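You operate a simulated robot arm through the tools that you are given. There is no shell and no other tool. Be economical: measure what you need, move in short steps, check, and stop when the job is done.

You are at the controls of a simulated robot arm. One attempt, no reset.

## Task
Take the cup with blue handle and green band and leave it in the teal tray with green band. Put the jar with blue lid on the surface of the wooden cabinet top away on the top of the long steel bench. Put the carton marked pipe bands on the top of the small steel stand. Open the drawer marked notes, put the purple holed cube with teal tab in the inside of the drawer marked notes and shut the notes again. Fetch the purple cap with blue band and set it in the grey tray with teal band. Take the white bottle with orange cap and leave it on the purple tile with dark grey band. Close the drawer marked bands. Do these in any order. Set down upright: cup with blue handle and green band, jar with blue lid, carton marked pipe bands, white bottle with orange cap.

The check looks at the end state, three seconds after you hand in, the way a careful person would. Anything else that was tipped, shoved, dropped, spilled or broken makes it a failure. Lids that push on must go on centred and level and be pressed home; caps that screw on are set level and turned clockwise until they are tight.

## Robot
A 6-joint arm with a two-finger parallel gripper on a trunk, on a base that drives. Base frame: it is fixed to the floor where the robot stands at the start and does not move with it; the origin is under the middle of the robot, x ahead of it, y to its left, z up; the surface under the hand at the start is at about z = 0.86. Lengths are in m, angles in rad, forces in N, time in s.
With the tool pointing down near the work surface it reaches from about 0.3 to 0.7 m from the robot's upright axis, wherever it stands. Its first joint turns from -2.897 to 2.897 rad. Places, roughly: carton marked pipe bands [-1.5, 5.25, 0.75]; cup with blue handle and green band [0.5, 0.25, 1]; drawer marked bands [0.2, 6.9, 0.7]; drawer marked notes [0.3, 2.7, 0.7]; grey tray with teal band (39x20x5 cm) [0.6, 1.3, 0.9]; inside of the drawer marked notes [0.4, 2.7, 0.7]; jar with blue lid (5x5x8 cm) [0.5, 1.1, 0.9]; purple cap with blue band (5x5x4 cm) [0.4, 3.3, 0.8]; purple holed cube with teal tab (4x6x2 cm) [0.3, 4.4, 0.8]; purple tile with dark grey band (8x8x1 cm) [-3.2, 1, 0.4]; teal tray with green band (33x18x4 cm) [-3.1, -1.5, 0.6]; top of the long steel bench [0.5, -0.1, 0.9]; top of the small steel stand [-1.2, 4, 0.7]; white bottle with orange cap (4x4x7 cm) [0.4, 2.8, 0.8]. Payload 4.1 kg.
Tool frame: the origin (TCP) lies between the finger pads and is the grasp point; the fingertips stand 0.023 m ahead of it; z points along the fingers, y is the line along which they close. The gripper opens to 0.094 m. The fingers are 0.038 m wide and 0.01 m thick; the gripper's body (0.054 by 0.096 m) begins 0.039 m behind the TCP.
Orientation is that of the tool frame in the base frame, as [roll, pitch, yaw] about the fixed x, y, z axes, in that order (R = Rz(yaw) Ry(pitch) Rx(roll)). With the fingers straight down and closing along the base's y, the tool's x points along the base's -x, its y along +y and its z along -z.

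## Interface
- The arm moves only by the tool move_arm. Its argument "series" is one flat list of numbers, 7 for each row, row after row: the turn, a rotation vector about the tool's x, y, z in degrees, then the shift along the tool's x, y, z in m, then the closure in counts, from 0 (fully open) to 255 (shut). In form: [wx, wy, wz, tx, ty, tz, hand, wx, wy, wz, tx, ty, tz, hand, ...]. A call has 1 to 20 rows; each row is the pose to reach, as a shift and turn from the pose commanded when the call began, along the tool's axes at that moment. Each row takes 0.2 s and may step no farther than 0.05 m and 0.15 rad from the row before; otherwise, or with a gripper value out of range, the whole call is refused. Where a pose cannot be reached the arm comes as near as it can. A force on the tool above 40 N (or 10 N above the force at the start of the call, whichever is more), or a blocked arm, ends the call early, and 0.2 s more pass. The fingers move at their own pace (about 0.045 m/s each) and stop on an object; they squeeze with about 44 N. The grip force told is the motor's: it shows also when the fingers shut on nothing. Time passes only in rows, and 0.2 s behind the last, so rows that repeat a pose let the fingers close. The reply holds the time, the measured pose of the TCP, the force on the tool along the base axes, the opening and the grip force, in the units named above and with some noise, with the torque about the TCP (base axes, N m) and any sound that the robot's microphone picked up.
- Cameras (640 x 400 px; columns grow to the right, rows downward): "scene" is now at [0.0105, 0.1394, 1.479]; the picture's right is [-0.45, -0.89, 0.00], its down [-0.63, 0.32, -0.71] and it looks along [0.64, -0.32, -0.70] (base axes); focal length 251 px, centre (320, 200). "wrist" rides on the gripper at [0.086, 0.016, -0.074] in the tool frame; the picture's right is [-0.18, 0.98, 0.00], its down [-0.58, -0.11, -0.81] and it looks along [-0.79, -0.15, 0.59] (tool axes); focal length 243 px, centre (320, 200). There is no depth. A picture from a camera that has moved, and an enlarged one, comes with that camera's place and axes in the base frame and with its lens. The place of the scene camera against the robot may be out by one fixed shift of up to 0.025 m in any direction.
- snapshot(camera): a new picture of that camera. The clock stands still meanwhile.
- raise_lower(by): slides the trunk up (or, below 0, down) by that many m; the arm and the scene camera ride with it, the base frame stays. It gives what a move gives, with no picture.
- steer(legs): drives the robot by 1 to 6 legs, each [ahead, turn to the left] in m and rad, along the robot's own axes; the way and the turn of a leg run together, so that a leg with both is an arc; at most 1.5 m and 3.142 rad a leg. The arm and the cameras ride along, it lands a little off, and it stops where it bumps. It gives what a move gives.
- turn_head(pan, tilt): turns the head with the scene camera to pan (to the left, within 2.705 rad either way) and tilt (down, from -0.506 to 1.204), counted from straight ahead of the robot. It gives what a move gives.
- zoom(camera, box): a new picture of the part [left, top, right, bottom] of that camera's present view, enlarged. The clock stands still meanwhile.
- sign_off(): hands the job in; it is judged then, once.

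Go step by step. Nothing tells you exact positions but the pictures and the camera data: compare them with the known pose of the tool, close in by small moves and look again before you grip or let go. The budget is 217 turns and 198 pictures, counting those below and the enlarged ones. Unless the task says otherwise, let go and move clear before handing in.

The tools are called after ">>>" as name(argument=value, ...) on one line, values as JSON. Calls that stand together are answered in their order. move_arm: Moves the arm, as the interface text tells. Its arguments: {"type":"object","properties":{"series":{"type":"array","items":{"type":"number"}}},"required":["series"]} The other tools are called the same way: raise_lower (by) slides the trunk up or down; steer (legs) drives the base; turn_head (pan, tilt) turns the head that bears the scene camera; snapshot (camera) takes a picture; zoom (camera, box) takes an enlarged picture of a part of a camera's view; sign_off () hands the job in.

At the start:

```text
t: 0.0
ee_pos: [0.4219, -0.0775, 1.0662]
orientation: [3.142, -0.001, -3.141]
wrist_force: [0.0, 0.5, 0.7]
wrist_torque: [0.03, -0.03, -0.02]
opening: 0.094
grasp_force: 0.1
trunk travel left (down, up): [-0.425, 0.165]
robot x, y, heading: [-0.0011, 0.0032, -0.001]
head pan, tilt: [-0.468, 0.777]
```

scene: 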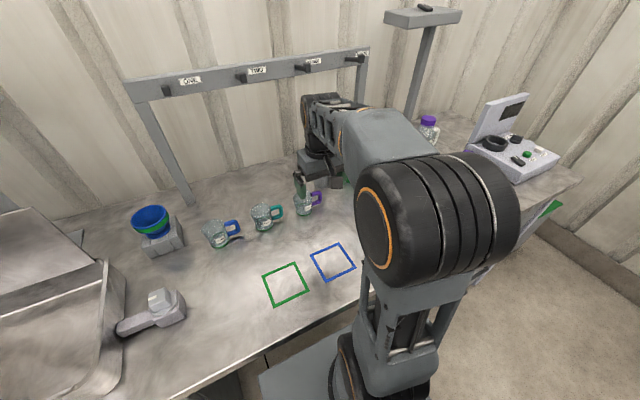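
wrist: 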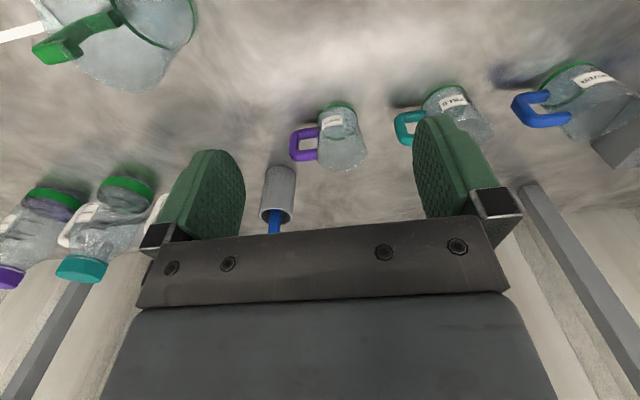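

I see a bench with several cups with blue/teal/purple handles. First I enlarge the cup area to identify the one with a blue handle and green band.

>>> zoom(camera="scene", box=[120, 160, 340, 300])

>>> turn_head(pan=0.6, tilt=0.6)

>>> snapshot(camera="scene")

```text
2.86 times, centred on (230, 230) of scene
camera zoom: at [0.0105, 0.1394, 1.479], right [-0.45, -0.89, 0.0], down [-0.63, 0.32, -0.71], along [0.64, -0.32, -0.7], focal length 716 px, centre (577, 114)
```

zoom: 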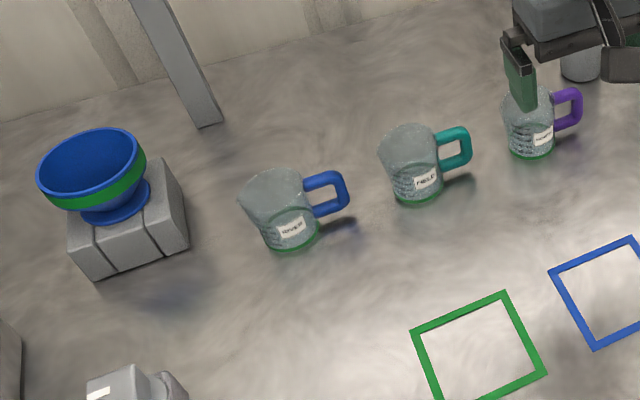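

```text
t: 1.3
ee_pos: [0.4223, -0.0762, 1.0671]
orientation: [3.141, 0.001, 3.142]
wrist_force: [0.6, 0.3, 0.2]
wrist_torque: [-0.01, 0.04, 0.01]
opening: 0.0944
grasp_force: 0.1
trunk travel left (down, up): [-0.425, 0.165]
robot x, y, heading: [0.0024, 0.0031, -0.0]
head pan, tilt: [0.6, 0.6]
```

```text
194 pictures are left
camera scene: at [0.0104, 0.2261, 1.4939], right [0.56, -0.83, 0.0], down [-0.47, -0.32, -0.82], along [0.68, 0.47, -0.57], focal length 251 px, centre (320, 200)
```

scene: 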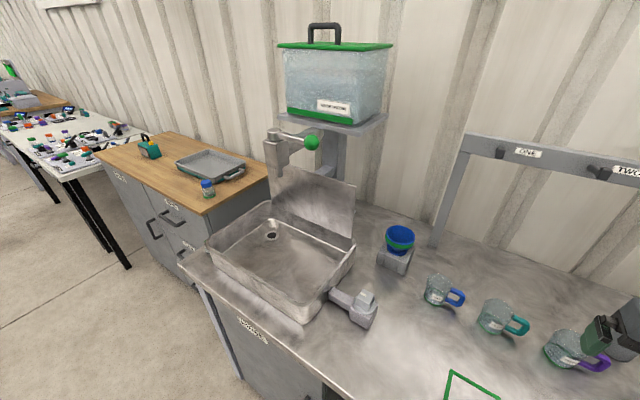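

The blue-handled mug with green band is around (0.54, 0.21); the cabinet with the jar and tray lies to the left. I look around to learn the floor layout before driving.

>>> turn_head(pan=1.3, tilt=0.35)

>>> snapshot(camera="scene")

>>> turn_head(pan=2.5, tilt=0.3)

>>> snapshot(camera="scene")

>>> turn_head(pan=-2.6, tilt=0.3)

>>> snapshot(camera="scene")

```text
t: 2.4
ee_pos: [0.4222, -0.0766, 1.0664]
orientation: [-3.142, 0.0, 3.141]
wrist_force: [-0.6, 0.5, 1.3]
wrist_torque: [-0.04, 0.0, 0.0]
opening: 0.0939
grasp_force: 0.0
trunk travel left (down, up): [-0.425, 0.165]
robot x, y, heading: [-0.0017, 0.0014, -0.001]
head pan, tilt: [1.3, 0.351]
```

```text
193 pictures are left
camera scene: at [-0.0376, 0.2659, 1.5167], right [0.96, -0.27, 0.0], down [-0.09, -0.33, -0.94], along [0.25, 0.9, -0.34], focal length 251 px, centre (320, 200)
```

scene: 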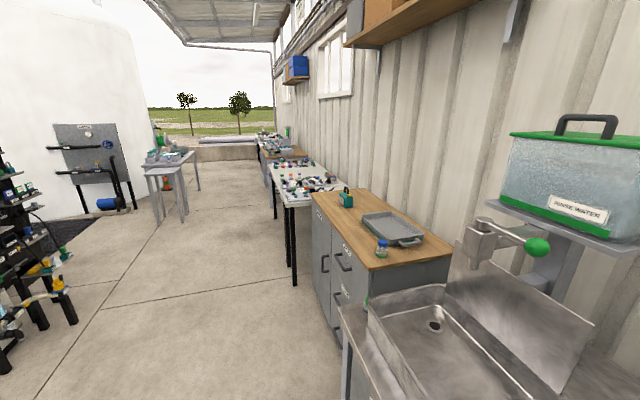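

```text
t: 3.8
ee_pos: [0.4225, -0.0765, 1.0684]
orientation: [3.141, 0.001, 3.141]
wrist_force: [0.0, -0.2, -1.1]
wrist_torque: [0.0, -0.04, 0.0]
opening: 0.094
grasp_force: 0.1
trunk travel left (down, up): [-0.425, 0.165]
robot x, y, heading: [-0.0002, 0.004, 0.003]
head pan, tilt: [2.499, 0.3]
```

```text
192 pictures are left
camera scene: at [-0.1373, 0.2322, 1.5214], right [0.6, 0.8, 0.0], down [0.24, -0.18, -0.96], along [-0.76, 0.57, -0.3], focal length 251 px, centre (320, 200)
```

scene: 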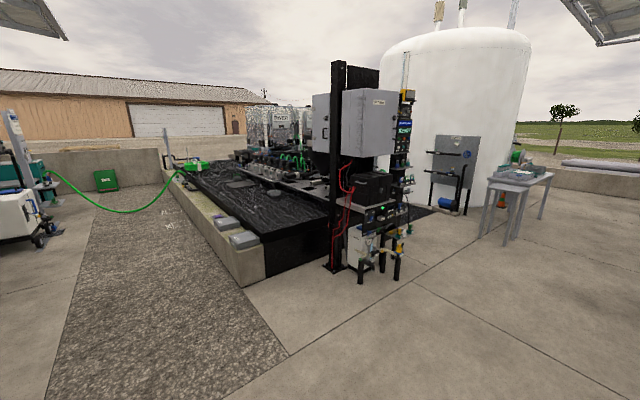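

```text
t: 7.8
ee_pos: [0.4228, -0.0775, 1.067]
orientation: [-3.141, 0.001, -3.139]
wrist_force: [0.6, -0.1, 0.0]
wrist_torque: [-0.04, -0.02, 0.02]
opening: 0.0938
grasp_force: 0.0
trunk travel left (down, up): [-0.425, 0.165]
robot x, y, heading: [-0.0003, 0.0016, -0.002]
head pan, tilt: [-2.601, 0.3]
```

```text
191 pictures are left
camera scene: at [-0.1426, 0.1281, 1.5214], right [-0.52, 0.86, 0.0], down [0.25, 0.15, -0.96], along [-0.82, -0.49, -0.3], focal length 251 px, centre (320, 200)
```

scene: 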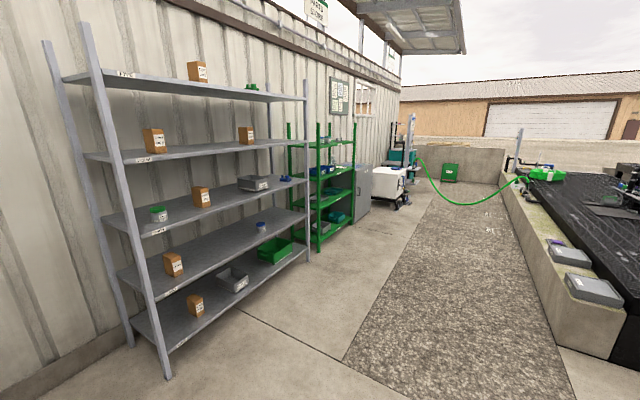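

>>> zoom(camera="scene", box=[270, 110, 430, 260])

>>> turn_head(pan=2.6, tilt=0.3)

>>> zoom(camera="scene", box=[100, 120, 400, 300])

>>> turn_head(pan=0.0, tilt=1.1)

>>> snapshot(camera="scene")

```text
2.67 times, centred on (350, 185) of scene
camera zoom: at [-0.1426, 0.1281, 1.5214], right [-0.52, 0.86, 0.0], down [0.25, 0.15, -0.96], along [-0.82, -0.49, -0.3], focal length 668 px, centre (240, 240)
```

zoom: 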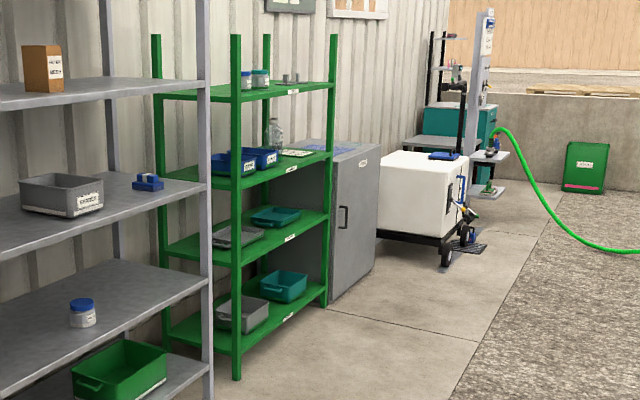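

```text
t: 11.8
ee_pos: [0.4227, -0.0764, 1.0671]
orientation: [-3.141, 0.001, 3.141]
wrist_force: [0.1, 0.1, 0.1]
wrist_torque: [0.01, 0.02, -0.01]
opening: 0.0939
grasp_force: 0.0
trunk travel left (down, up): [-0.425, 0.165]
robot x, y, heading: [-0.0032, 0.0021, 0.004]
head pan, tilt: [2.601, 0.3]
```

```text
2.13 times, centred on (250, 210) of scene
camera zoom: at [-0.1426, 0.2243, 1.5214], right [0.52, 0.86, 0.0], down [0.25, -0.15, -0.96], along [-0.82, 0.49, -0.3], focal length 535 px, centre (469, 179)
```

zoom: 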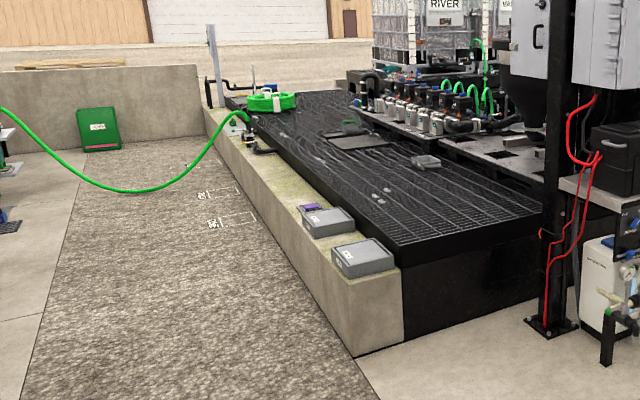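

```text
t: 14.2
ee_pos: [0.4215, -0.0768, 1.0673]
orientation: [3.141, -0.001, 3.14]
wrist_force: [0.0, 0.1, 0.1]
wrist_torque: [-0.03, -0.01, -0.01]
opening: 0.094
grasp_force: 0.0
trunk travel left (down, up): [-0.425, 0.165]
robot x, y, heading: [0.0011, 0.0044, 0.002]
head pan, tilt: [0.0, 1.1]
```

```text
188 pictures are left
camera scene: at [0.0006, 0.1763, 1.4553], right [0.0, -1.0, 0.0], down [-0.89, 0.0, -0.45], along [0.45, 0.0, -0.89], focal length 251 px, centre (320, 200)
```

scene: 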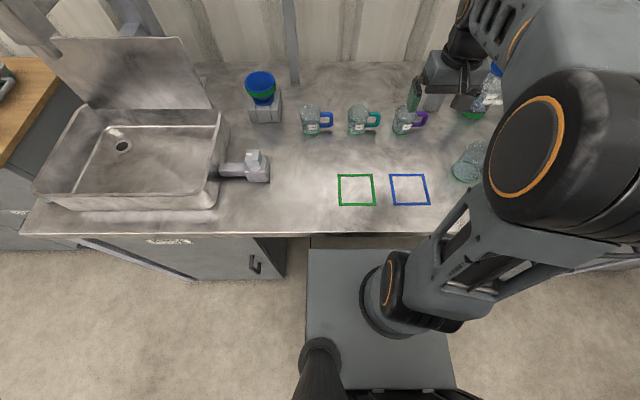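

The blue-handled mug stands near (0.53, 0.20) with its handle toward -y; its tray is on a green shelf, so I want a near-horizontal side grasp with the camera on top. I turn the tool in two stages, starting with -130° about tool z.

>>> move_arm(series=[0, 0, -8, 0, 0, 0, 0, 0, 0, -16, 0, 0, 0, 0, 0, 0, -24, 0, 0, 0, 0, 0, 0, -32, 0, 0, 0, 0, 0, 0, -40, 0, 0, 0, 0, 0, 0, -48, 0, 0, 0, 0, 0, 0, -56, 0, 0, 0, 0, 0, 0, -64, 0, 0, 0, 0, 0, 0, -72, 0, 0, 0, 0, 0, 0, -80, 0, 0, 0, 0, 0, 0, -88, 0, 0, 0, 0, 0, 0, -96, 0, 0, 0, 0, 0, 0, -104, 0, 0, 0, 0, 0, 0, -112, 0, 0, 0, 0, 0, 0, -120, 0, 0, 0, 0, 0, 0, -125, 0, 0, 0, 0, 0, 0, -130, 0, 0, 0, 0])

```text
t: 17.8
ee_pos: [0.423, -0.0767, 1.0671]
orientation: [-3.141, 0.0, -0.871]
wrist_force: [0.4, 0.0, -0.3]
wrist_torque: [0.02, 0.0, -0.01]
opening: 0.0942
grasp_force: 0.1
trunk travel left (down, up): [-0.425, 0.165]
robot x, y, heading: [-0.0009, 0.0037, -0.006]
head pan, tilt: [0.0, 1.1]
```

Flip worked. Now I tilt 60° while shifting to a pre-grasp point behind the mug, staying high.

>>> move_arm(series=[0, 6, 0, -0.029, -0.026, 0.0, 0, 0, 12, 0, -0.058, -0.052, 0.0, 0, 0, 18, 0, -0.087, -0.078, 0, 0, 0, 24, 0, -0.116, -0.104, 0, 0, 0, 30, 0, -0.145, -0.13, 0, 0, 0, 36, 0, -0.174, -0.156, 0, 0, 0, 42, 0, -0.203, -0.182, 0, 0, 0, 48, 0, -0.232, -0.208, 0, 0, 0, 54, 0, -0.261, -0.234, 0, 0, 0, 60, 0, -0.29, -0.26, 0, 0, 0, 60, 0, -0.29, -0.26, 0, 0])

>>> snapshot(camera="scene")

>>> snapshot(camera="wrist")

```text
t: 20.2
ee_pos: [0.4347, 0.3121, 1.0662]
orientation: [-3.141, -1.049, -0.872]
wrist_force: [-0.3, 0.1, -0.6]
wrist_torque: [-0.02, -0.02, -0.04]
opening: 0.094
grasp_force: 0.0
trunk travel left (down, up): [-0.425, 0.165]
robot x, y, heading: [-0.0006, 0.0032, 0.001]
head pan, tilt: [0.0, 1.1]
```

```text
187 pictures are left
camera scene: at [0.0006, 0.1768, 1.4552], right [0.0, -1.0, 0.0], down [-0.89, 0.0, -0.45], along [0.45, 0.0, -0.89], focal length 251 px, centre (320, 200)
```

scene: 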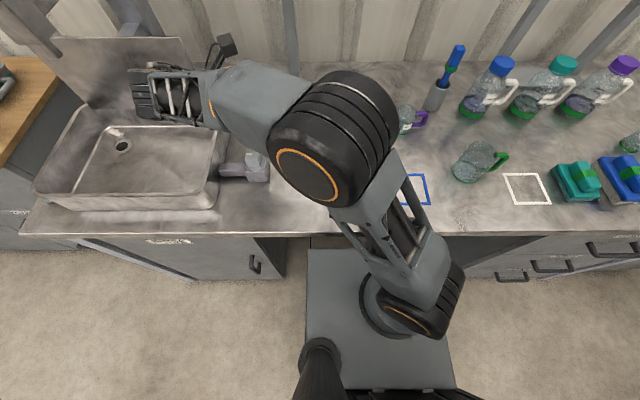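

```text
186 pictures are left
camera wrist: at [0.4082, 0.3175, 1.1787], right [-0.81, -0.56, -0.16], down [-0.55, 0.83, -0.1], along [0.19, 0.0, -0.98], focal length 243 px, centre (320, 200)
```

wrist: 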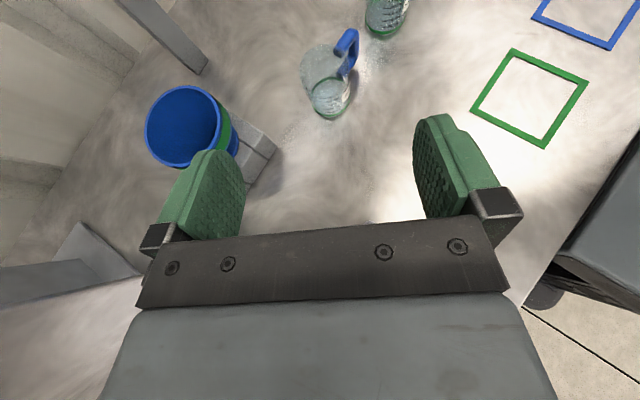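

The wrist view puts the mug at (0.537, 0.195), height about 7.5 cm, handle toward -y, line-up is good. I come down to just behind it and look.

>>> move_arm(series=[0, 0, 0, -0.022, 0, 0.035, 0, 0, 0, 0, -0.044, 0, 0.07, 0, 0, 0, 0, -0.066, -0.001, 0.105, 0, 0, 0, 0, -0.088, -0.001, 0.139, 0, 0, 0, 0, -0.088, -0.001, 0.139, 0])

>>> snapshot(camera="wrist")

```text
t: 21.4
ee_pos: [0.4852, 0.2544, 0.9214]
orientation: [3.141, -1.047, -0.872]
wrist_force: [0.8, 0.6, 0.0]
wrist_torque: [0.03, -0.02, 0.01]
opening: 0.0941
grasp_force: 0.0
trunk travel left (down, up): [-0.425, 0.165]
robot x, y, heading: [0.0024, 0.0029, -0.004]
head pan, tilt: [0.0, 1.1]
```

```text
185 pictures are left
camera wrist: at [0.4587, 0.26, 1.0329], right [-0.81, -0.56, -0.16], down [-0.55, 0.83, -0.1], along [0.19, 0.01, -0.98], focal length 243 px, centre (320, 200)
```

wrist: 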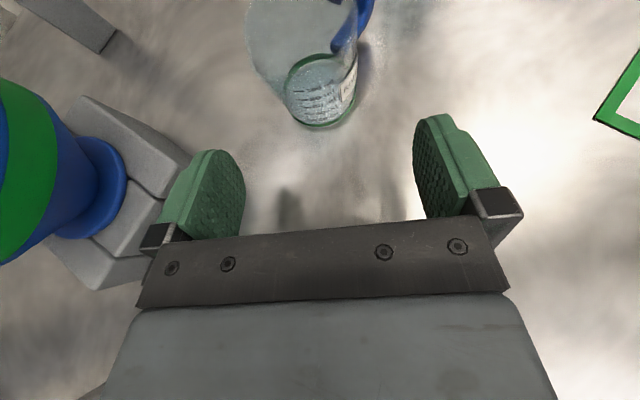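

Mug at (0.538, 0.196) confirmed. I narrow the fingers a little to clear the block, advance and close.

>>> move_arm(series=[0, 0, 0, 0, -0.002, 0, 40, 0, 0, 0, 0, -0.002, 0, 40, 0, 0, 0, 0.01, -0.002, 0.022, 40, 0, 0, 0, 0.02, -0.002, 0.044, 40, 0, 0, 0, 0.0287, -0.002, 0.0655, 40, 0, 0, 0, 0.0287, -0.002, 0.0655, 40])

>>> snapshot(camera="wrist")

```text
t: 22.8
ee_pos: [0.5333, 0.2008, 0.9129]
orientation: [3.139, -1.046, -0.87]
wrist_force: [0.7, 0.1, -0.1]
wrist_torque: [0.05, -0.01, -0.01]
opening: 0.0794
grasp_force: 0.1
trunk travel left (down, up): [-0.425, 0.165]
robot x, y, heading: [0.0042, -0.0018, -0.002]
head pan, tilt: [0.0, 1.1]
```

```text
184 pictures are left
camera wrist: at [0.5063, 0.2069, 1.0256], right [-0.81, -0.56, -0.16], down [-0.55, 0.83, -0.1], along [0.19, 0.01, -0.98], focal length 243 px, centre (320, 200)
```

wrist: 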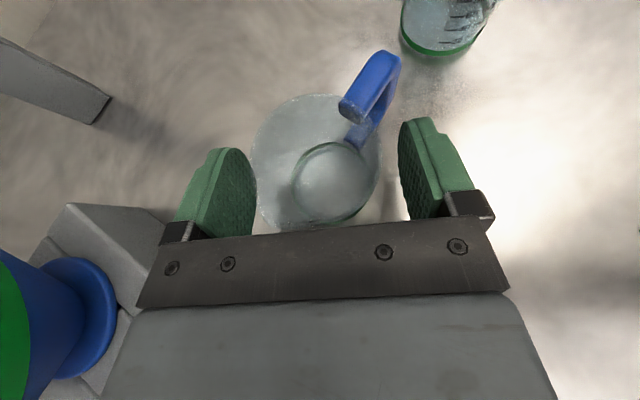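

The mug sits between the fingers, slightly to the left. I shift 3 mm, close, and lift a little.

>>> move_arm(series=[0, 0, 0, 0, -0.003, 0, 40, 0, 0, 0, 0, -0.003, 0, 120, 0, 0, 0, 0, -0.003, 0, 140, 0, 0, 0, 0, -0.003, 0, 140, 0, 0, 0, 0, -0.003, 0, 140, 0, 0, 0, 0.026, -0.003, -0.015, 140, 0, 0, 0, 0.052, -0.003, -0.03, 140, 0, 0, 0, 0.052, -0.003, -0.03, 140])

>>> snapshot(camera="wrist")

```text
t: 24.6
ee_pos: [0.5349, 0.2034, 0.9735]
orientation: [3.142, -1.047, -0.872]
wrist_force: [-0.4, -0.4, -0.4]
wrist_torque: [0.02, 0.0, -0.02]
opening: 0.0424
grasp_force: 0.1
trunk travel left (down, up): [-0.425, 0.165]
robot x, y, heading: [-0.0001, -0.0004, -0.001]
head pan, tilt: [0.0, 1.1]
```

```text
183 pictures are left
camera wrist: at [0.5081, 0.2091, 1.086], right [-0.81, -0.56, -0.16], down [-0.55, 0.83, -0.1], along [0.19, 0.01, -0.98], focal length 243 px, centre (320, 200)
```

wrist: 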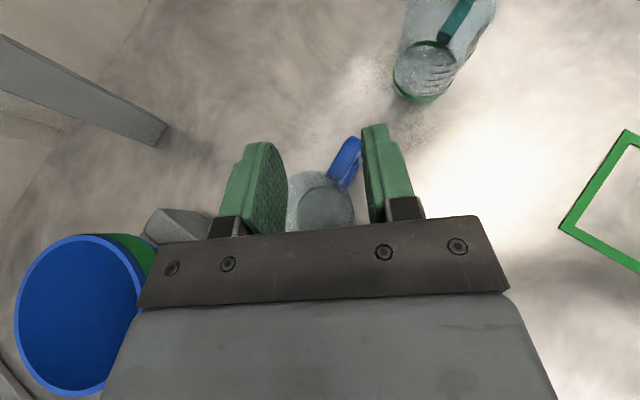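

The fingers reached 42 mm without gripping, so the mug is slimmer than I thought and stayed on the bench. I look closer.

>>> zoom(camera="wrist", box=[200, 100, 460, 262])

```text
2.46 times, centred on (330, 181) of wrist
camera zoom: at [0.5081, 0.2091, 1.086], right [-0.81, -0.56, -0.16], down [-0.55, 0.83, -0.1], along [0.19, 0.01, -0.98], focal length 597 px, centre (295, 247)
```

zoom: 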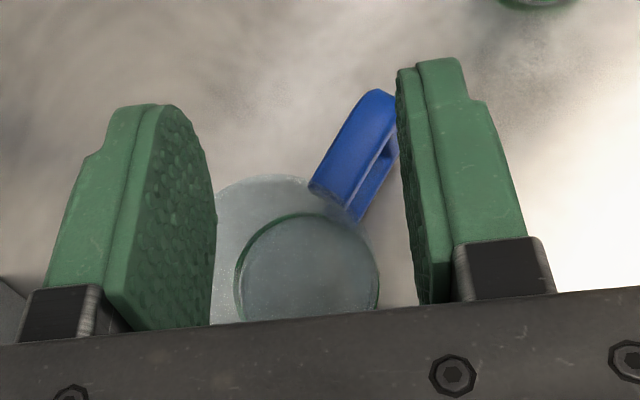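

The right finger bumped the handle and slid the mug 25 mm in +y; it still stands. I'll instead grip it from above across x, turn its handle away from me on open bench, and regrip horizontally. First lift and go tool-down over it.

>>> move_arm(series=[0, 0, 0, 0.035, 0, -0.02, 140, 0, 0, 0, 0.069, 0, -0.04, 0, 0, -7.5, 0, 0.069, 0, -0.04, 0, 0, -15, 0, 0.069, 0, -0.04, 0, 0, -22.5, 0, 0.069, -0.005, -0.042, 0, 0, -30, 0, 0.069, -0.005, -0.042, 0, 0, -37.5, 0, 0.069, -0.01, -0.045, 0, 0, -45, 0, 0.067, -0.0154, -0.049, 0, 0, -52.5, 0, 0.064, -0.0154, -0.049, 0, 0, -60, 0, 0.064, -0.0154, -0.049, 0])

>>> move_arm(series=[0, 0, 8, 0, 0, 0, 0, 0, 0, 16, 0, 0, 0, 0, 0, 0, 24, 0, 0, 0, 0, 0, 0, 32, 0, 0, 0, 0, 0, 0, 40, 0, 0, 0, 0, 0, 0, 40, 0, 0, 0, 0])

>>> snapshot(camera="wrist")

```text
t: 26.8
ee_pos: [0.5396, 0.2204, 1.0517]
orientation: [3.141, 0.002, -0.873]
wrist_force: [0.3, 0.0, 0.0]
wrist_torque: [0.01, 0.01, 0.02]
opening: 0.0942
grasp_force: 0.0
trunk travel left (down, up): [-0.425, 0.165]
robot x, y, heading: [0.0008, 0.0021, 0.003]
head pan, tilt: [0.0, 1.1]
```

```text
t: 28.2
ee_pos: [0.5405, 0.2222, 1.0537]
orientation: [3.142, -0.001, -1.573]
wrist_force: [0.5, 0.7, -0.1]
wrist_torque: [-0.01, 0.04, 0.03]
opening: 0.0941
grasp_force: 0.0
trunk travel left (down, up): [-0.425, 0.165]
robot x, y, heading: [-0.0005, 0.0048, 0.002]
head pan, tilt: [0.0, 1.1]
```

```text
181 pictures are left
camera wrist: at [0.5229, 0.1341, 1.128], right [-0.98, 0.19, 0.0], down [0.11, 0.58, 0.81], along [0.15, 0.79, -0.59], focal length 243 px, centre (320, 200)
```

wrist: 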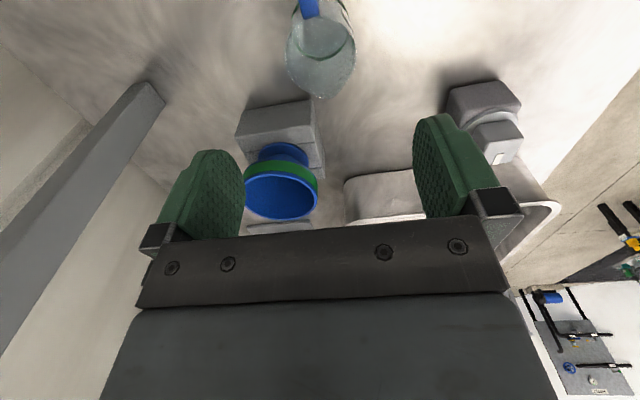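

Mug now at about (0.540, 0.226). I descend over it and check before closing.

>>> move_arm(series=[0, 0, 0, -0.004, 0, 0.04, 0, 0, 0, 0, -0.004, 0, 0.08, 0, 0, 0, 0, -0.004, 0, 0.11, 0, 0, 0, 0, -0.004, 0, 0.11, 0])

>>> snapshot(camera="wrist")

>>> snapshot(camera="scene")

```text
t: 29.2
ee_pos: [0.5405, 0.2249, 0.9423]
orientation: [3.14, -0.001, -1.57]
wrist_force: [0.8, -0.4, 0.2]
wrist_torque: [0.0, 0.02, -0.02]
opening: 0.094
grasp_force: 0.1
trunk travel left (down, up): [-0.425, 0.165]
robot x, y, heading: [0.0046, 0.0044, -0.003]
head pan, tilt: [0.0, 1.1]
```

```text
180 pictures are left
camera wrist: at [0.5225, 0.1382, 1.017], right [-0.98, 0.18, 0.0], down [0.11, 0.58, 0.81], along [0.15, 0.79, -0.59], focal length 243 px, centre (320, 200)
```

wrist: 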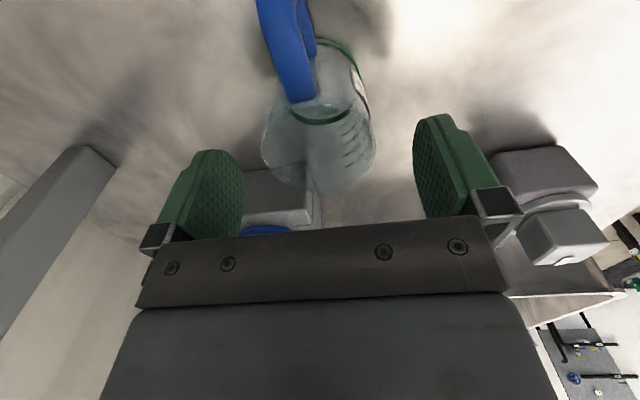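

```text
179 pictures are left
camera scene: at [0.0008, 0.1764, 1.4553], right [0.0, -1.0, 0.0], down [-0.89, 0.0, -0.45], along [0.45, 0.0, -0.89], focal length 251 px, centre (320, 200)
```

scene: 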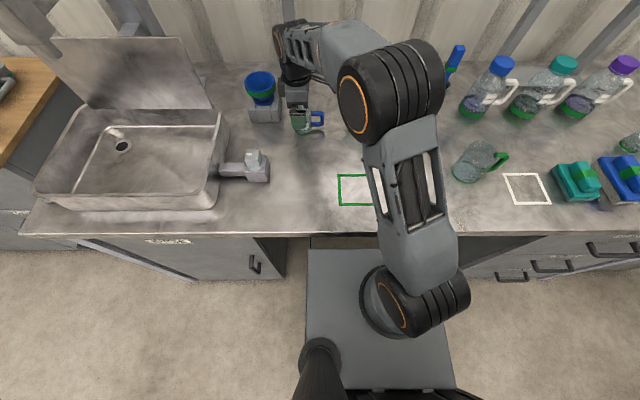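

Mug is between the fingers with block and bowl clear. I descend, close firmly, then lift.

>>> move_arm(series=[0, 0, 0, 0.004, 0.004, 0.018, 0, 0, 0, 0, 0.004, 0.004, 0.033, 0, 0, 0, 0, 0.004, 0.004, 0.033, 60, 0, 0, 0, 0.004, 0.004, 0.033, 120, 0, 0, 0, 0.004, 0.004, 0.033, 180, 0, 0, 0, 0.004, 0.004, 0.033, 255, 0, 0, 0, 0.004, 0.004, 0.033, 255, 0, 0, 0, 0.004, 0.004, 0.033, 255])

>>> snapshot(camera="wrist")

```text
t: 31.0
ee_pos: [0.5366, 0.2211, 0.9092]
orientation: [-3.141, 0.001, -1.57]
wrist_force: [0.8, 0.0, 0.1]
wrist_torque: [0.02, 0.0, -0.02]
opening: 0.0555
grasp_force: 43.8
trunk travel left (down, up): [-0.425, 0.165]
robot x, y, heading: [-0.0017, 0.0027, -0.001]
head pan, tilt: [0.0, 1.1]
```

```text
178 pictures are left
camera wrist: at [0.5192, 0.1339, 0.9848], right [-0.98, 0.18, 0.0], down [0.11, 0.58, 0.81], along [0.15, 0.79, -0.59], focal length 243 px, centre (320, 200)
```

wrist: 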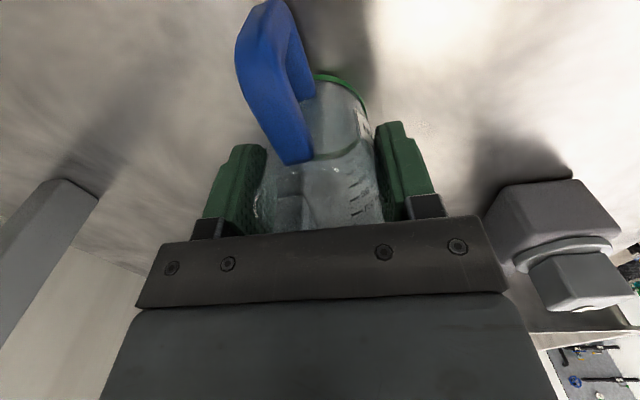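

Firm grip (56 mm, 44 N). I lift 6 cm, swing the handle to +x and move to an open spot at (0.45, 0.15).

>>> move_arm(series=[0, 0, 0, 0, 0, -0.03, 255, 0, 0, 0, 0, 0, -0.06, 255, 0, 0, -8, 0.01, 0.015, -0.06, 255, 0, 0, -16, 0.02, 0.03, -0.06, 255, 0, 0, -24, 0.03, 0.045, -0.06, 255, 0, 0, -32, 0.04, 0.06, -0.06, 255, 0, 0, -40, 0.05, 0.075, -0.06, 255, 0, 0, -48, 0.06, 0.087, -0.06, 255, 0, 0, -56, 0.07, 0.087, -0.06, 255, 0, 0, -64, 0.07, 0.087, -0.06, 255, 0, 0, -72, 0.07, 0.087, -0.06, 255, 0, 0, -80, 0.07, 0.087, -0.06, 255, 0, 0, -88, 0.07, 0.087, -0.06, 255, 0, 0, -90, 0.07, 0.087, -0.06, 255, 0, 0, -90, 0.07, 0.087, -0.06, 255])

>>> snapshot(camera="wrist")

>>> snapshot(camera="scene")

```text
t: 34.2
ee_pos: [0.448, 0.1509, 0.9695]
orientation: [3.14, 0.0, 0.001]
wrist_force: [0.1, -0.2, -0.4]
wrist_torque: [0.01, -0.01, -0.03]
opening: 0.0554
grasp_force: 43.7
trunk travel left (down, up): [-0.425, 0.165]
robot x, y, heading: [0.001, 0.0027, -0.002]
head pan, tilt: [0.0, 1.1]
```

```text
177 pictures are left
camera wrist: at [0.5348, 0.1345, 1.0446], right [-0.18, -0.98, 0.0], down [-0.58, 0.11, 0.81], along [-0.79, 0.15, -0.59], focal length 243 px, centre (320, 200)
```

wrist: 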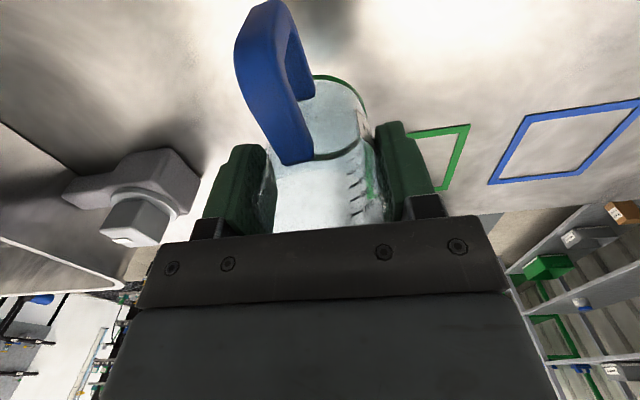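

```text
176 pictures are left
camera scene: at [0.0006, 0.1763, 1.4553], right [0.0, -1.0, 0.0], down [-0.89, 0.0, -0.45], along [0.45, 0.0, -0.89], focal length 251 px, centre (320, 200)
```

scene: 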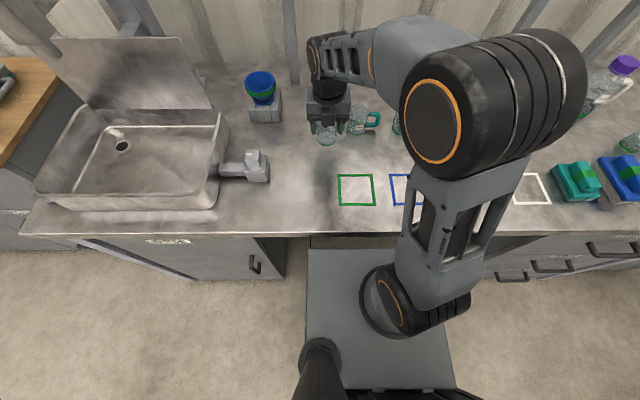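

Mug held upright, handle away. I lower it, release, and rise straight up.

>>> move_arm(series=[0, 0, 0, 0, 0, 0.03, 255, 0, 0, 0, 0, 0, 0.052, 255, 0, 0, 0, 0, 0, 0.0605, 255, 0, 0, 0, 0, 0, 0.0605, 255, 0, 0, 0, 0, 0, 0.0605, 60, 0, 0, 0, 0, 0, 0.0605, 20, 0, 0, 0, 0, 0, 0.0605, 0, 0, 0, 0, 0, 0, 0.0605, 0, 0, 0, 0, 0, 0, 0.03, 0, 0, 0, 0, 0, 0, -0.01, 0, 0, 0, 0, 0, 0, -0.05, 0, 0, 0, 0, 0, 0, -0.08, 0])

>>> snapshot(camera="wrist")

```text
t: 36.8
ee_pos: [0.4476, 0.1503, 1.0511]
orientation: [3.141, 0.0, -0.002]
wrist_force: [-1.0, 0.4, 0.8]
wrist_torque: [0.03, -0.01, 0.03]
opening: 0.0941
grasp_force: 0.0
trunk travel left (down, up): [-0.425, 0.165]
robot x, y, heading: [0.001, -0.0032, -0.003]
head pan, tilt: [0.0, 1.1]
```

```text
175 pictures are left
camera wrist: at [0.5341, 0.134, 1.1255], right [-0.18, -0.98, 0.0], down [-0.58, 0.11, 0.81], along [-0.79, 0.15, -0.59], focal length 243 px, centre (320, 200)
```

wrist: 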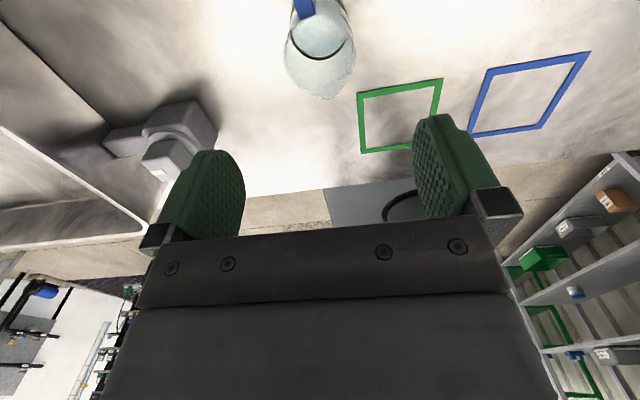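

Mug stands at (0.448, 0.150), handle away. I back the base up 0.25 m to get room for a horizontal approach.

>>> steer(legs=[[-0.25, 0]])

>>> move_arm(series=[0, 8, 0, 0.01, 0, 0, 0, 0, 16, 0, 0.02, 0, 0, 0, 0, 24, 0, 0.03, 0, 0, 0, 0, 32, 0, 0.04, 0, 0, 0, 0, 40, 0, 0.05, 0, 0, 0, 0, 48, 0, 0.06, 0, 0, 0, 0, 56, 0, 0.07, 0, 0, 0, 0, 64, 0, 0.08, 0, 0, 0, 0, 70, 0, 0.08, 0, 0, 0, 0, 70, 0, 0.08, 0, 0, 0])

>>> snapshot(camera="wrist")

```text
t: 38.6
ee_pos: [0.2, 0.15, 1.0506]
orientation: [3.141, 0.0, 0.001]
wrist_force: [-0.3, -0.1, -0.5]
wrist_torque: [-0.01, 0.0, -0.02]
opening: 0.0941
grasp_force: 0.1
trunk travel left (down, up): [-0.425, 0.165]
robot x, y, heading: [-0.2507, -0.0005, 0.002]
head pan, tilt: [0.0, 1.1]
```

```text
t: 40.8
ee_pos: [0.2803, 0.1492, 1.0506]
orientation: [3.142, -1.221, 0.0]
wrist_force: [-0.2, 0.2, -0.8]
wrist_torque: [0.01, -0.03, 0.01]
opening: 0.0938
grasp_force: 0.0
trunk travel left (down, up): [-0.425, 0.165]
robot x, y, heading: [-0.2514, 0.0036, 0.0]
head pan, tilt: [0.0, 1.1]
```

```text
174 pictures are left
camera wrist: at [0.2392, 0.1337, 1.157], right [-0.06, -0.98, -0.17], down [-0.96, 0.11, -0.27], along [0.29, 0.15, -0.95], focal length 243 px, centre (320, 200)
```

wrist: 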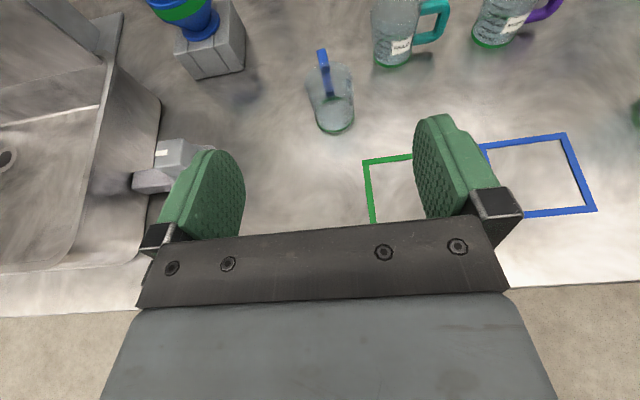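

Mug at (0.448, 0.151) directly ahead. I descend behind it, advance at 20° pitch and grip.

>>> move_arm(series=[0, 0, 0, -0.035, 0, 0.035, 0, 0, 0, 0, -0.07, 0, 0.07, 0, 0, 0, 0, -0.1077, 0, 0.1, 0, 0, 0, 0, -0.1077, 0, 0.1137, 0, 0, 0, 0, -0.098, 0, 0.145, 0, 0, 0, 0, -0.089, 0, 0.175, 0, 0, 0, 0, -0.081, 0, 0.203, 0, 0, 0, 0, -0.081, 0, 0.203, 0])

>>> snapshot(camera="wrist")

```text
t: 42.6
ee_pos: [0.443, 0.1499, 0.9048]
orientation: [3.14, -1.223, 0.001]
wrist_force: [0.1, 1.1, -0.3]
wrist_torque: [0.0, -0.01, -0.01]
opening: 0.0941
grasp_force: 0.1
trunk travel left (down, up): [-0.425, 0.165]
robot x, y, heading: [-0.2465, 0.0054, 0.0]
head pan, tilt: [0.0, 1.1]
```

```text
173 pictures are left
camera wrist: at [0.402, 0.1332, 1.0115], right [-0.06, -0.98, -0.17], down [-0.96, 0.11, -0.27], along [0.28, 0.15, -0.95], focal length 243 px, centre (320, 200)
```

wrist: 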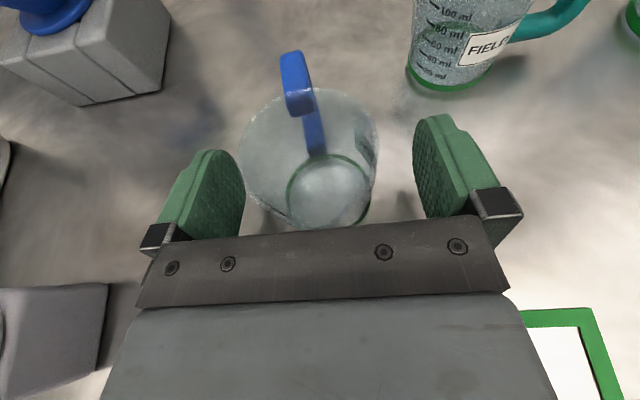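

Well placed between the pads. I close fully and lift 8 cm.

>>> move_arm(series=[0, 0, 0, 0, 0, 0, 60, 0, 0, 0, 0, 0, 0, 120, 0, 0, 0, 0, 0, 0, 255, 0, 0, 0, 0, 0, 0, 255, 0, 0, 0, 0, 0, 0, 255, 0, 0, 0, 0.028, 0, -0.01, 255, 0, 0, 0, 0.056, 0, -0.02, 255, 0, 0, 0, 0.084, 0, -0.03, 255, 0, 0, 0, 0.112, 0, -0.041, 255, 0, 0, 0, 0.112, 0, -0.041, 255])

>>> snapshot(camera="wrist")

```text
t: 44.8
ee_pos: [0.443, 0.1495, 1.0252]
orientation: [3.14, -1.222, 0.001]
wrist_force: [-0.5, 0.1, -0.7]
wrist_torque: [0.04, 0.02, 0.0]
opening: 0.0547
grasp_force: 44.2
trunk travel left (down, up): [-0.425, 0.165]
robot x, y, heading: [-0.2513, -0.0001, -0.001]
head pan, tilt: [0.0, 1.1]
```

```text
172 pictures are left
camera wrist: at [0.4021, 0.1332, 1.1315], right [-0.06, -0.98, -0.17], down [-0.96, 0.11, -0.27], along [0.28, 0.15, -0.95], focal length 243 px, centre (320, 200)
```

wrist: 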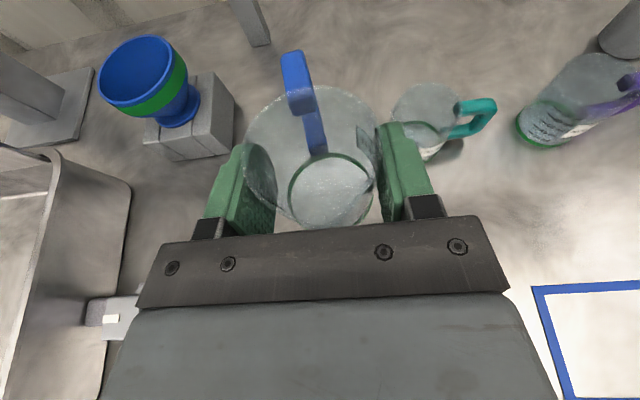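

The mug is held upright. I back off and drive over toward the green shelf where the teal tray is.

>>> steer(legs=[[-0.3, 0], [0, -2.91], [1.4, 0], [1.1, 0], [0, 1.34]])

>>> turn_head(pan=0.0, tilt=0.7)

>>> snapshot(camera="scene")

>>> snapshot(camera="wrist")

```text
t: 68.9
ee_pos: [-2.8888, -1.1836, 1.0246]
orientation: [3.139, -1.222, -1.613]
wrist_force: [-0.5, -0.7, -0.3]
wrist_torque: [0.02, 0.0, -0.02]
opening: 0.0535
grasp_force: 43.9
trunk travel left (down, up): [-0.425, 0.165]
robot x, y, heading: [-3.0077, -0.489, -1.616]
head pan, tilt: [0.0, 1.1]
```

```text
t: 69.7
ee_pos: [-2.8877, -1.1835, 1.0237]
orientation: [3.139, -1.221, -1.613]
wrist_force: [1.1, -0.2, -0.1]
wrist_torque: [0.01, 0.03, -0.01]
opening: 0.0534
grasp_force: 44.4
trunk travel left (down, up): [-0.425, 0.165]
robot x, y, heading: [-3.0041, -0.4872, -1.614]
head pan, tilt: [0.0, 0.7]
```

```text
171 pictures are left
camera scene: at [-2.8436, -0.5111, 1.4852], right [-1.0, 0.04, 0.0], down [0.03, 0.64, -0.76], along [-0.03, -0.76, -0.64], focal length 251 px, centre (320, 200)
```

scene: 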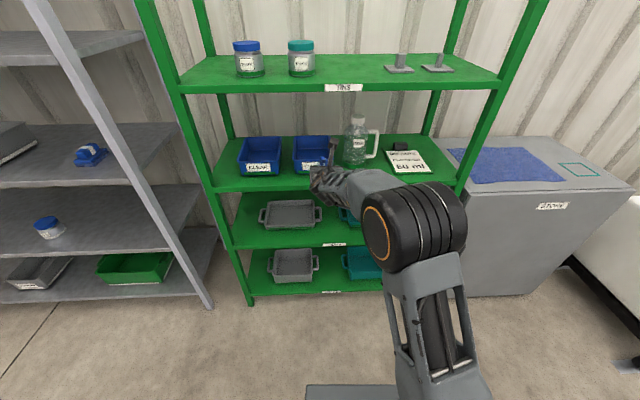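

```text
170 pictures are left
camera wrist: at [-2.9032, -1.1424, 1.1312], right [-0.98, 0.1, -0.17], down [0.15, 0.95, -0.27], along [0.14, -0.29, -0.95], focal length 243 px, centre (320, 200)
```

wrist: 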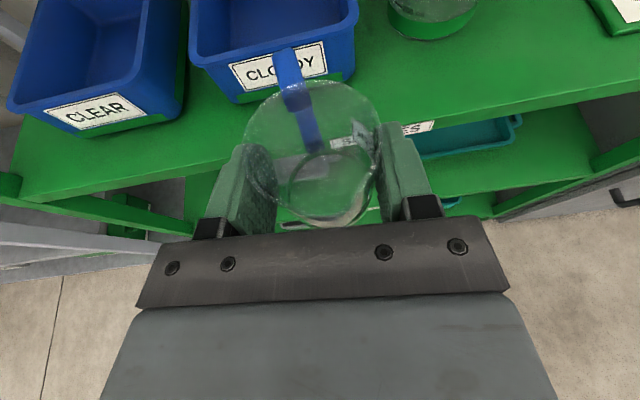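

The shelf is ahead; the tray shelf top is around z 0.55, with the bins shelf above at 0.89. I back up a little, lower the trunk by 0.34 and look in.

>>> steer(legs=[[-0.12, 0.0]])

>>> raise_lower(by=-0.33)

>>> snapshot(camera="scene")

>>> snapshot(camera="wrist")

```text
t: 71.0
ee_pos: [-2.8828, -1.064, 1.0251]
orientation: [3.141, -1.222, -1.612]
wrist_force: [0.2, 0.7, -0.5]
wrist_torque: [0.02, 0.0, -0.04]
opening: 0.0533
grasp_force: 43.9
trunk travel left (down, up): [-0.425, 0.165]
robot x, y, heading: [-3.0036, -0.3698, -1.612]
head pan, tilt: [0.0, 0.7]
```

```text
t: 74.2
ee_pos: [-2.8837, -1.0639, 0.6944]
orientation: [3.139, -1.222, -1.611]
wrist_force: [0.2, -0.1, -0.5]
wrist_torque: [0.02, -0.07, -0.01]
opening: 0.0533
grasp_force: 44.3
trunk travel left (down, up): [-0.095, 0.495]
robot x, y, heading: [-2.9985, -0.3691, -1.609]
head pan, tilt: [0.0, 0.7]
```

```text
169 pictures are left
camera scene: at [-2.8385, -0.3909, 1.1553], right [-1.0, 0.04, 0.0], down [0.03, 0.64, -0.76], along [-0.03, -0.76, -0.64], focal length 251 px, centre (320, 200)
```

scene: 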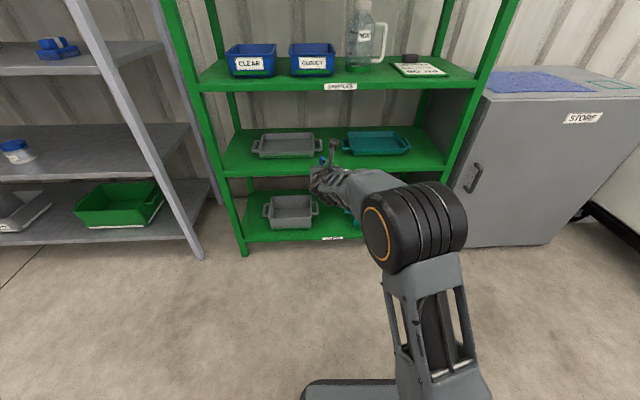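

```text
168 pictures are left
camera wrist: at [-2.8982, -1.0222, 0.8013], right [-0.98, 0.11, -0.17], down [0.15, 0.95, -0.27], along [0.14, -0.29, -0.95], focal length 243 px, centre (320, 200)
```

wrist: 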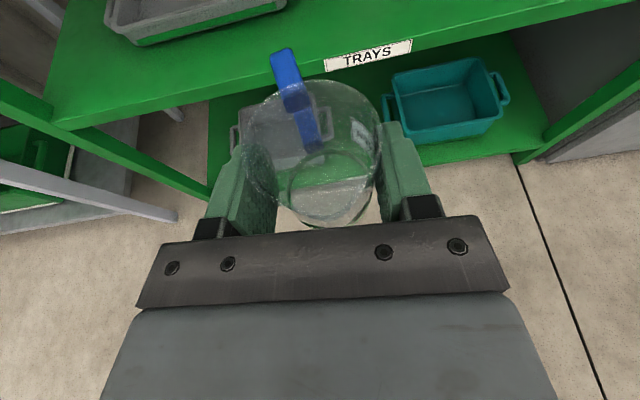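

>>> zoom(camera="scene", box=[200, 110, 480, 260])

```text
2.29 times, centred on (340, 185) of scene
camera zoom: at [-2.8385, -0.3909, 1.1553], right [-1.0, 0.04, 0.0], down [0.03, 0.64, -0.76], along [-0.03, -0.76, -0.64], focal length 573 px, centre (274, 234)
```

zoom: 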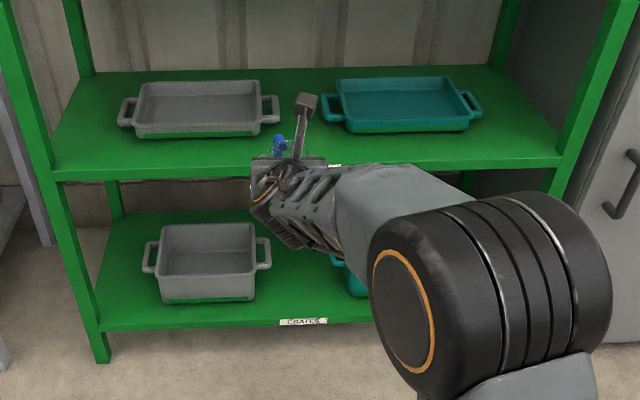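

The teal tray is centred about (-3.16, -1.50), shelf top at 0.55. I shift the mug 0.26 m to the right, then drive in 0.33 m and look again.

>>> move_arm(series=[0, 0, 0, 0, 0.045, 0, 255, 0, 0, 0, 0, 0.09, 0, 255, 0, 0, 0, 0, 0.135, 0, 255, 0, 0, 0, 0, 0.18, 0, 255, 0, 0, 0, 0, 0.225, 0, 255, 0, 0, 0, 0, 0.262, 0, 255, 0, 0, 0, 0, 0.262, 0, 255])

>>> steer(legs=[[0.3, 0.0]])

>>> snapshot(camera="scene")

>>> snapshot(camera="wrist")

```text
t: 75.8
ee_pos: [-3.0692, -1.0827, 0.7229]
orientation: [3.061, -1.193, -1.614]
wrist_force: [0.9, 0.0, -0.4]
wrist_torque: [0.0, 0.04, 0.01]
opening: 0.0531
grasp_force: 44.2
out of reach, approached as far as the arm can: row 3, 4, 5, 6, 7
trunk travel left (down, up): [-0.095, 0.495]
robot x, y, heading: [-3.0008, -0.369, -1.618]
head pan, tilt: [0.0, 0.7]
```

```text
t: 77.9
ee_pos: [-3.081, -1.3807, 0.7228]
orientation: [3.062, -1.191, -1.614]
wrist_force: [0.9, -0.4, 0.1]
wrist_torque: [-0.01, 0.03, -0.02]
opening: 0.0531
grasp_force: 44.3
trunk travel left (down, up): [-0.095, 0.495]
robot x, y, heading: [-3.0154, -0.6648, -1.616]
head pan, tilt: [0.0, 0.7]
```

```text
166 pictures are left
camera scene: at [-2.8514, -0.6902, 1.1553], right [-1.0, 0.04, 0.0], down [0.03, 0.64, -0.76], along [-0.03, -0.76, -0.64], focal length 251 px, centre (320, 200)
```

scene: 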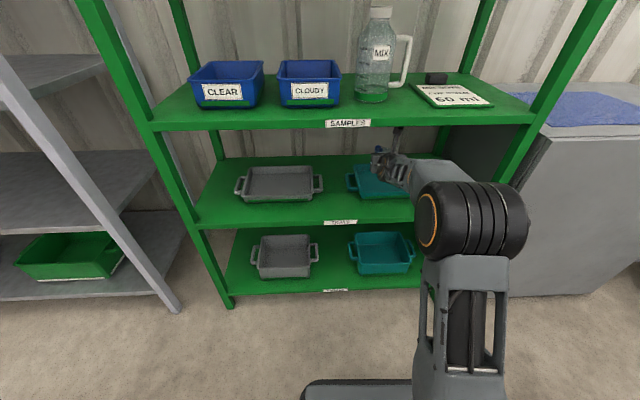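

```text
165 pictures are left
camera wrist: at [-3.0905, -1.3427, 0.8306], right [-0.97, 0.18, -0.14], down [0.21, 0.94, -0.25], along [0.09, -0.27, -0.96], focal length 243 px, centre (320, 200)
```

wrist: 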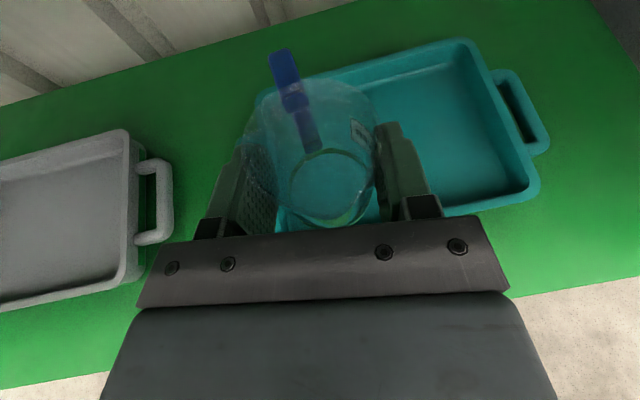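

The arm ran out of reach sideways and rolled a bit; the tray body spans x -3.02…-3.27, y -1.385…-1.55. I pull the arm back 0.1 m so the pose becomes reachable, then will drive in further.

>>> move_arm(series=[0, 0, 0, -0.02, 0, -0.03, 255, 0, 0, 0, -0.035, 0, -0.06, 255, 0, 0, 0, -0.05, 0, -0.09, 255, 0, 0, 0, -0.05, 0, -0.09, 255])

```text
t: 78.9
ee_pos: [-3.0588, -1.2821, 0.7123]
orientation: [3.054, -1.192, -1.615]
wrist_force: [0.0, 0.9, -0.7]
wrist_torque: [-0.01, 0.01, -0.02]
opening: 0.0528
grasp_force: 43.7
out of reach, approached as far as the arm can: row 2, 3, 4
trunk travel left (down, up): [-0.095, 0.495]
robot x, y, heading: [-3.0131, -0.6656, -1.616]
head pan, tilt: [0.0, 0.7]
```

The limit is a wrist joint rather than distance, so I yaw the tool to the right to line up with the arm's own swing.

>>> move_arm(series=[-7, 0, 2.5, 0, 0, 0, 255, -14, 0, 5.1, 0, 0, 0, 255, -18.8, 0, 6.84, 0, 0, 0, 255, -18.8, 0, 6.84, 0, 0, 0, 255])

>>> snapshot(camera="wrist")

```text
t: 79.9
ee_pos: [-3.0592, -1.2824, 0.7131]
orientation: [3.036, -1.203, -1.942]
wrist_force: [0.4, 0.1, -0.8]
wrist_torque: [0.02, 0.0, 0.02]
opening: 0.0529
grasp_force: 44.2
trunk travel left (down, up): [-0.095, 0.495]
robot x, y, heading: [-3.0133, -0.6684, -1.613]
head pan, tilt: [0.0, 0.7]
```

```text
164 pictures are left
camera wrist: at [-3.0528, -1.2424, 0.8204], right [-0.85, 0.51, -0.14], down [0.52, 0.81, -0.26], along [-0.02, -0.29, -0.96], focal length 243 px, centre (320, 200)
```

wrist: 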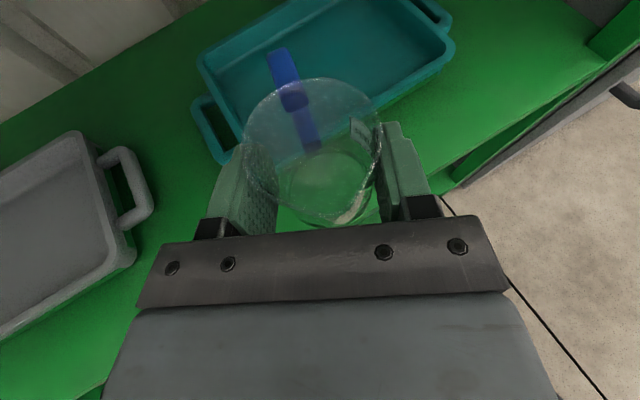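

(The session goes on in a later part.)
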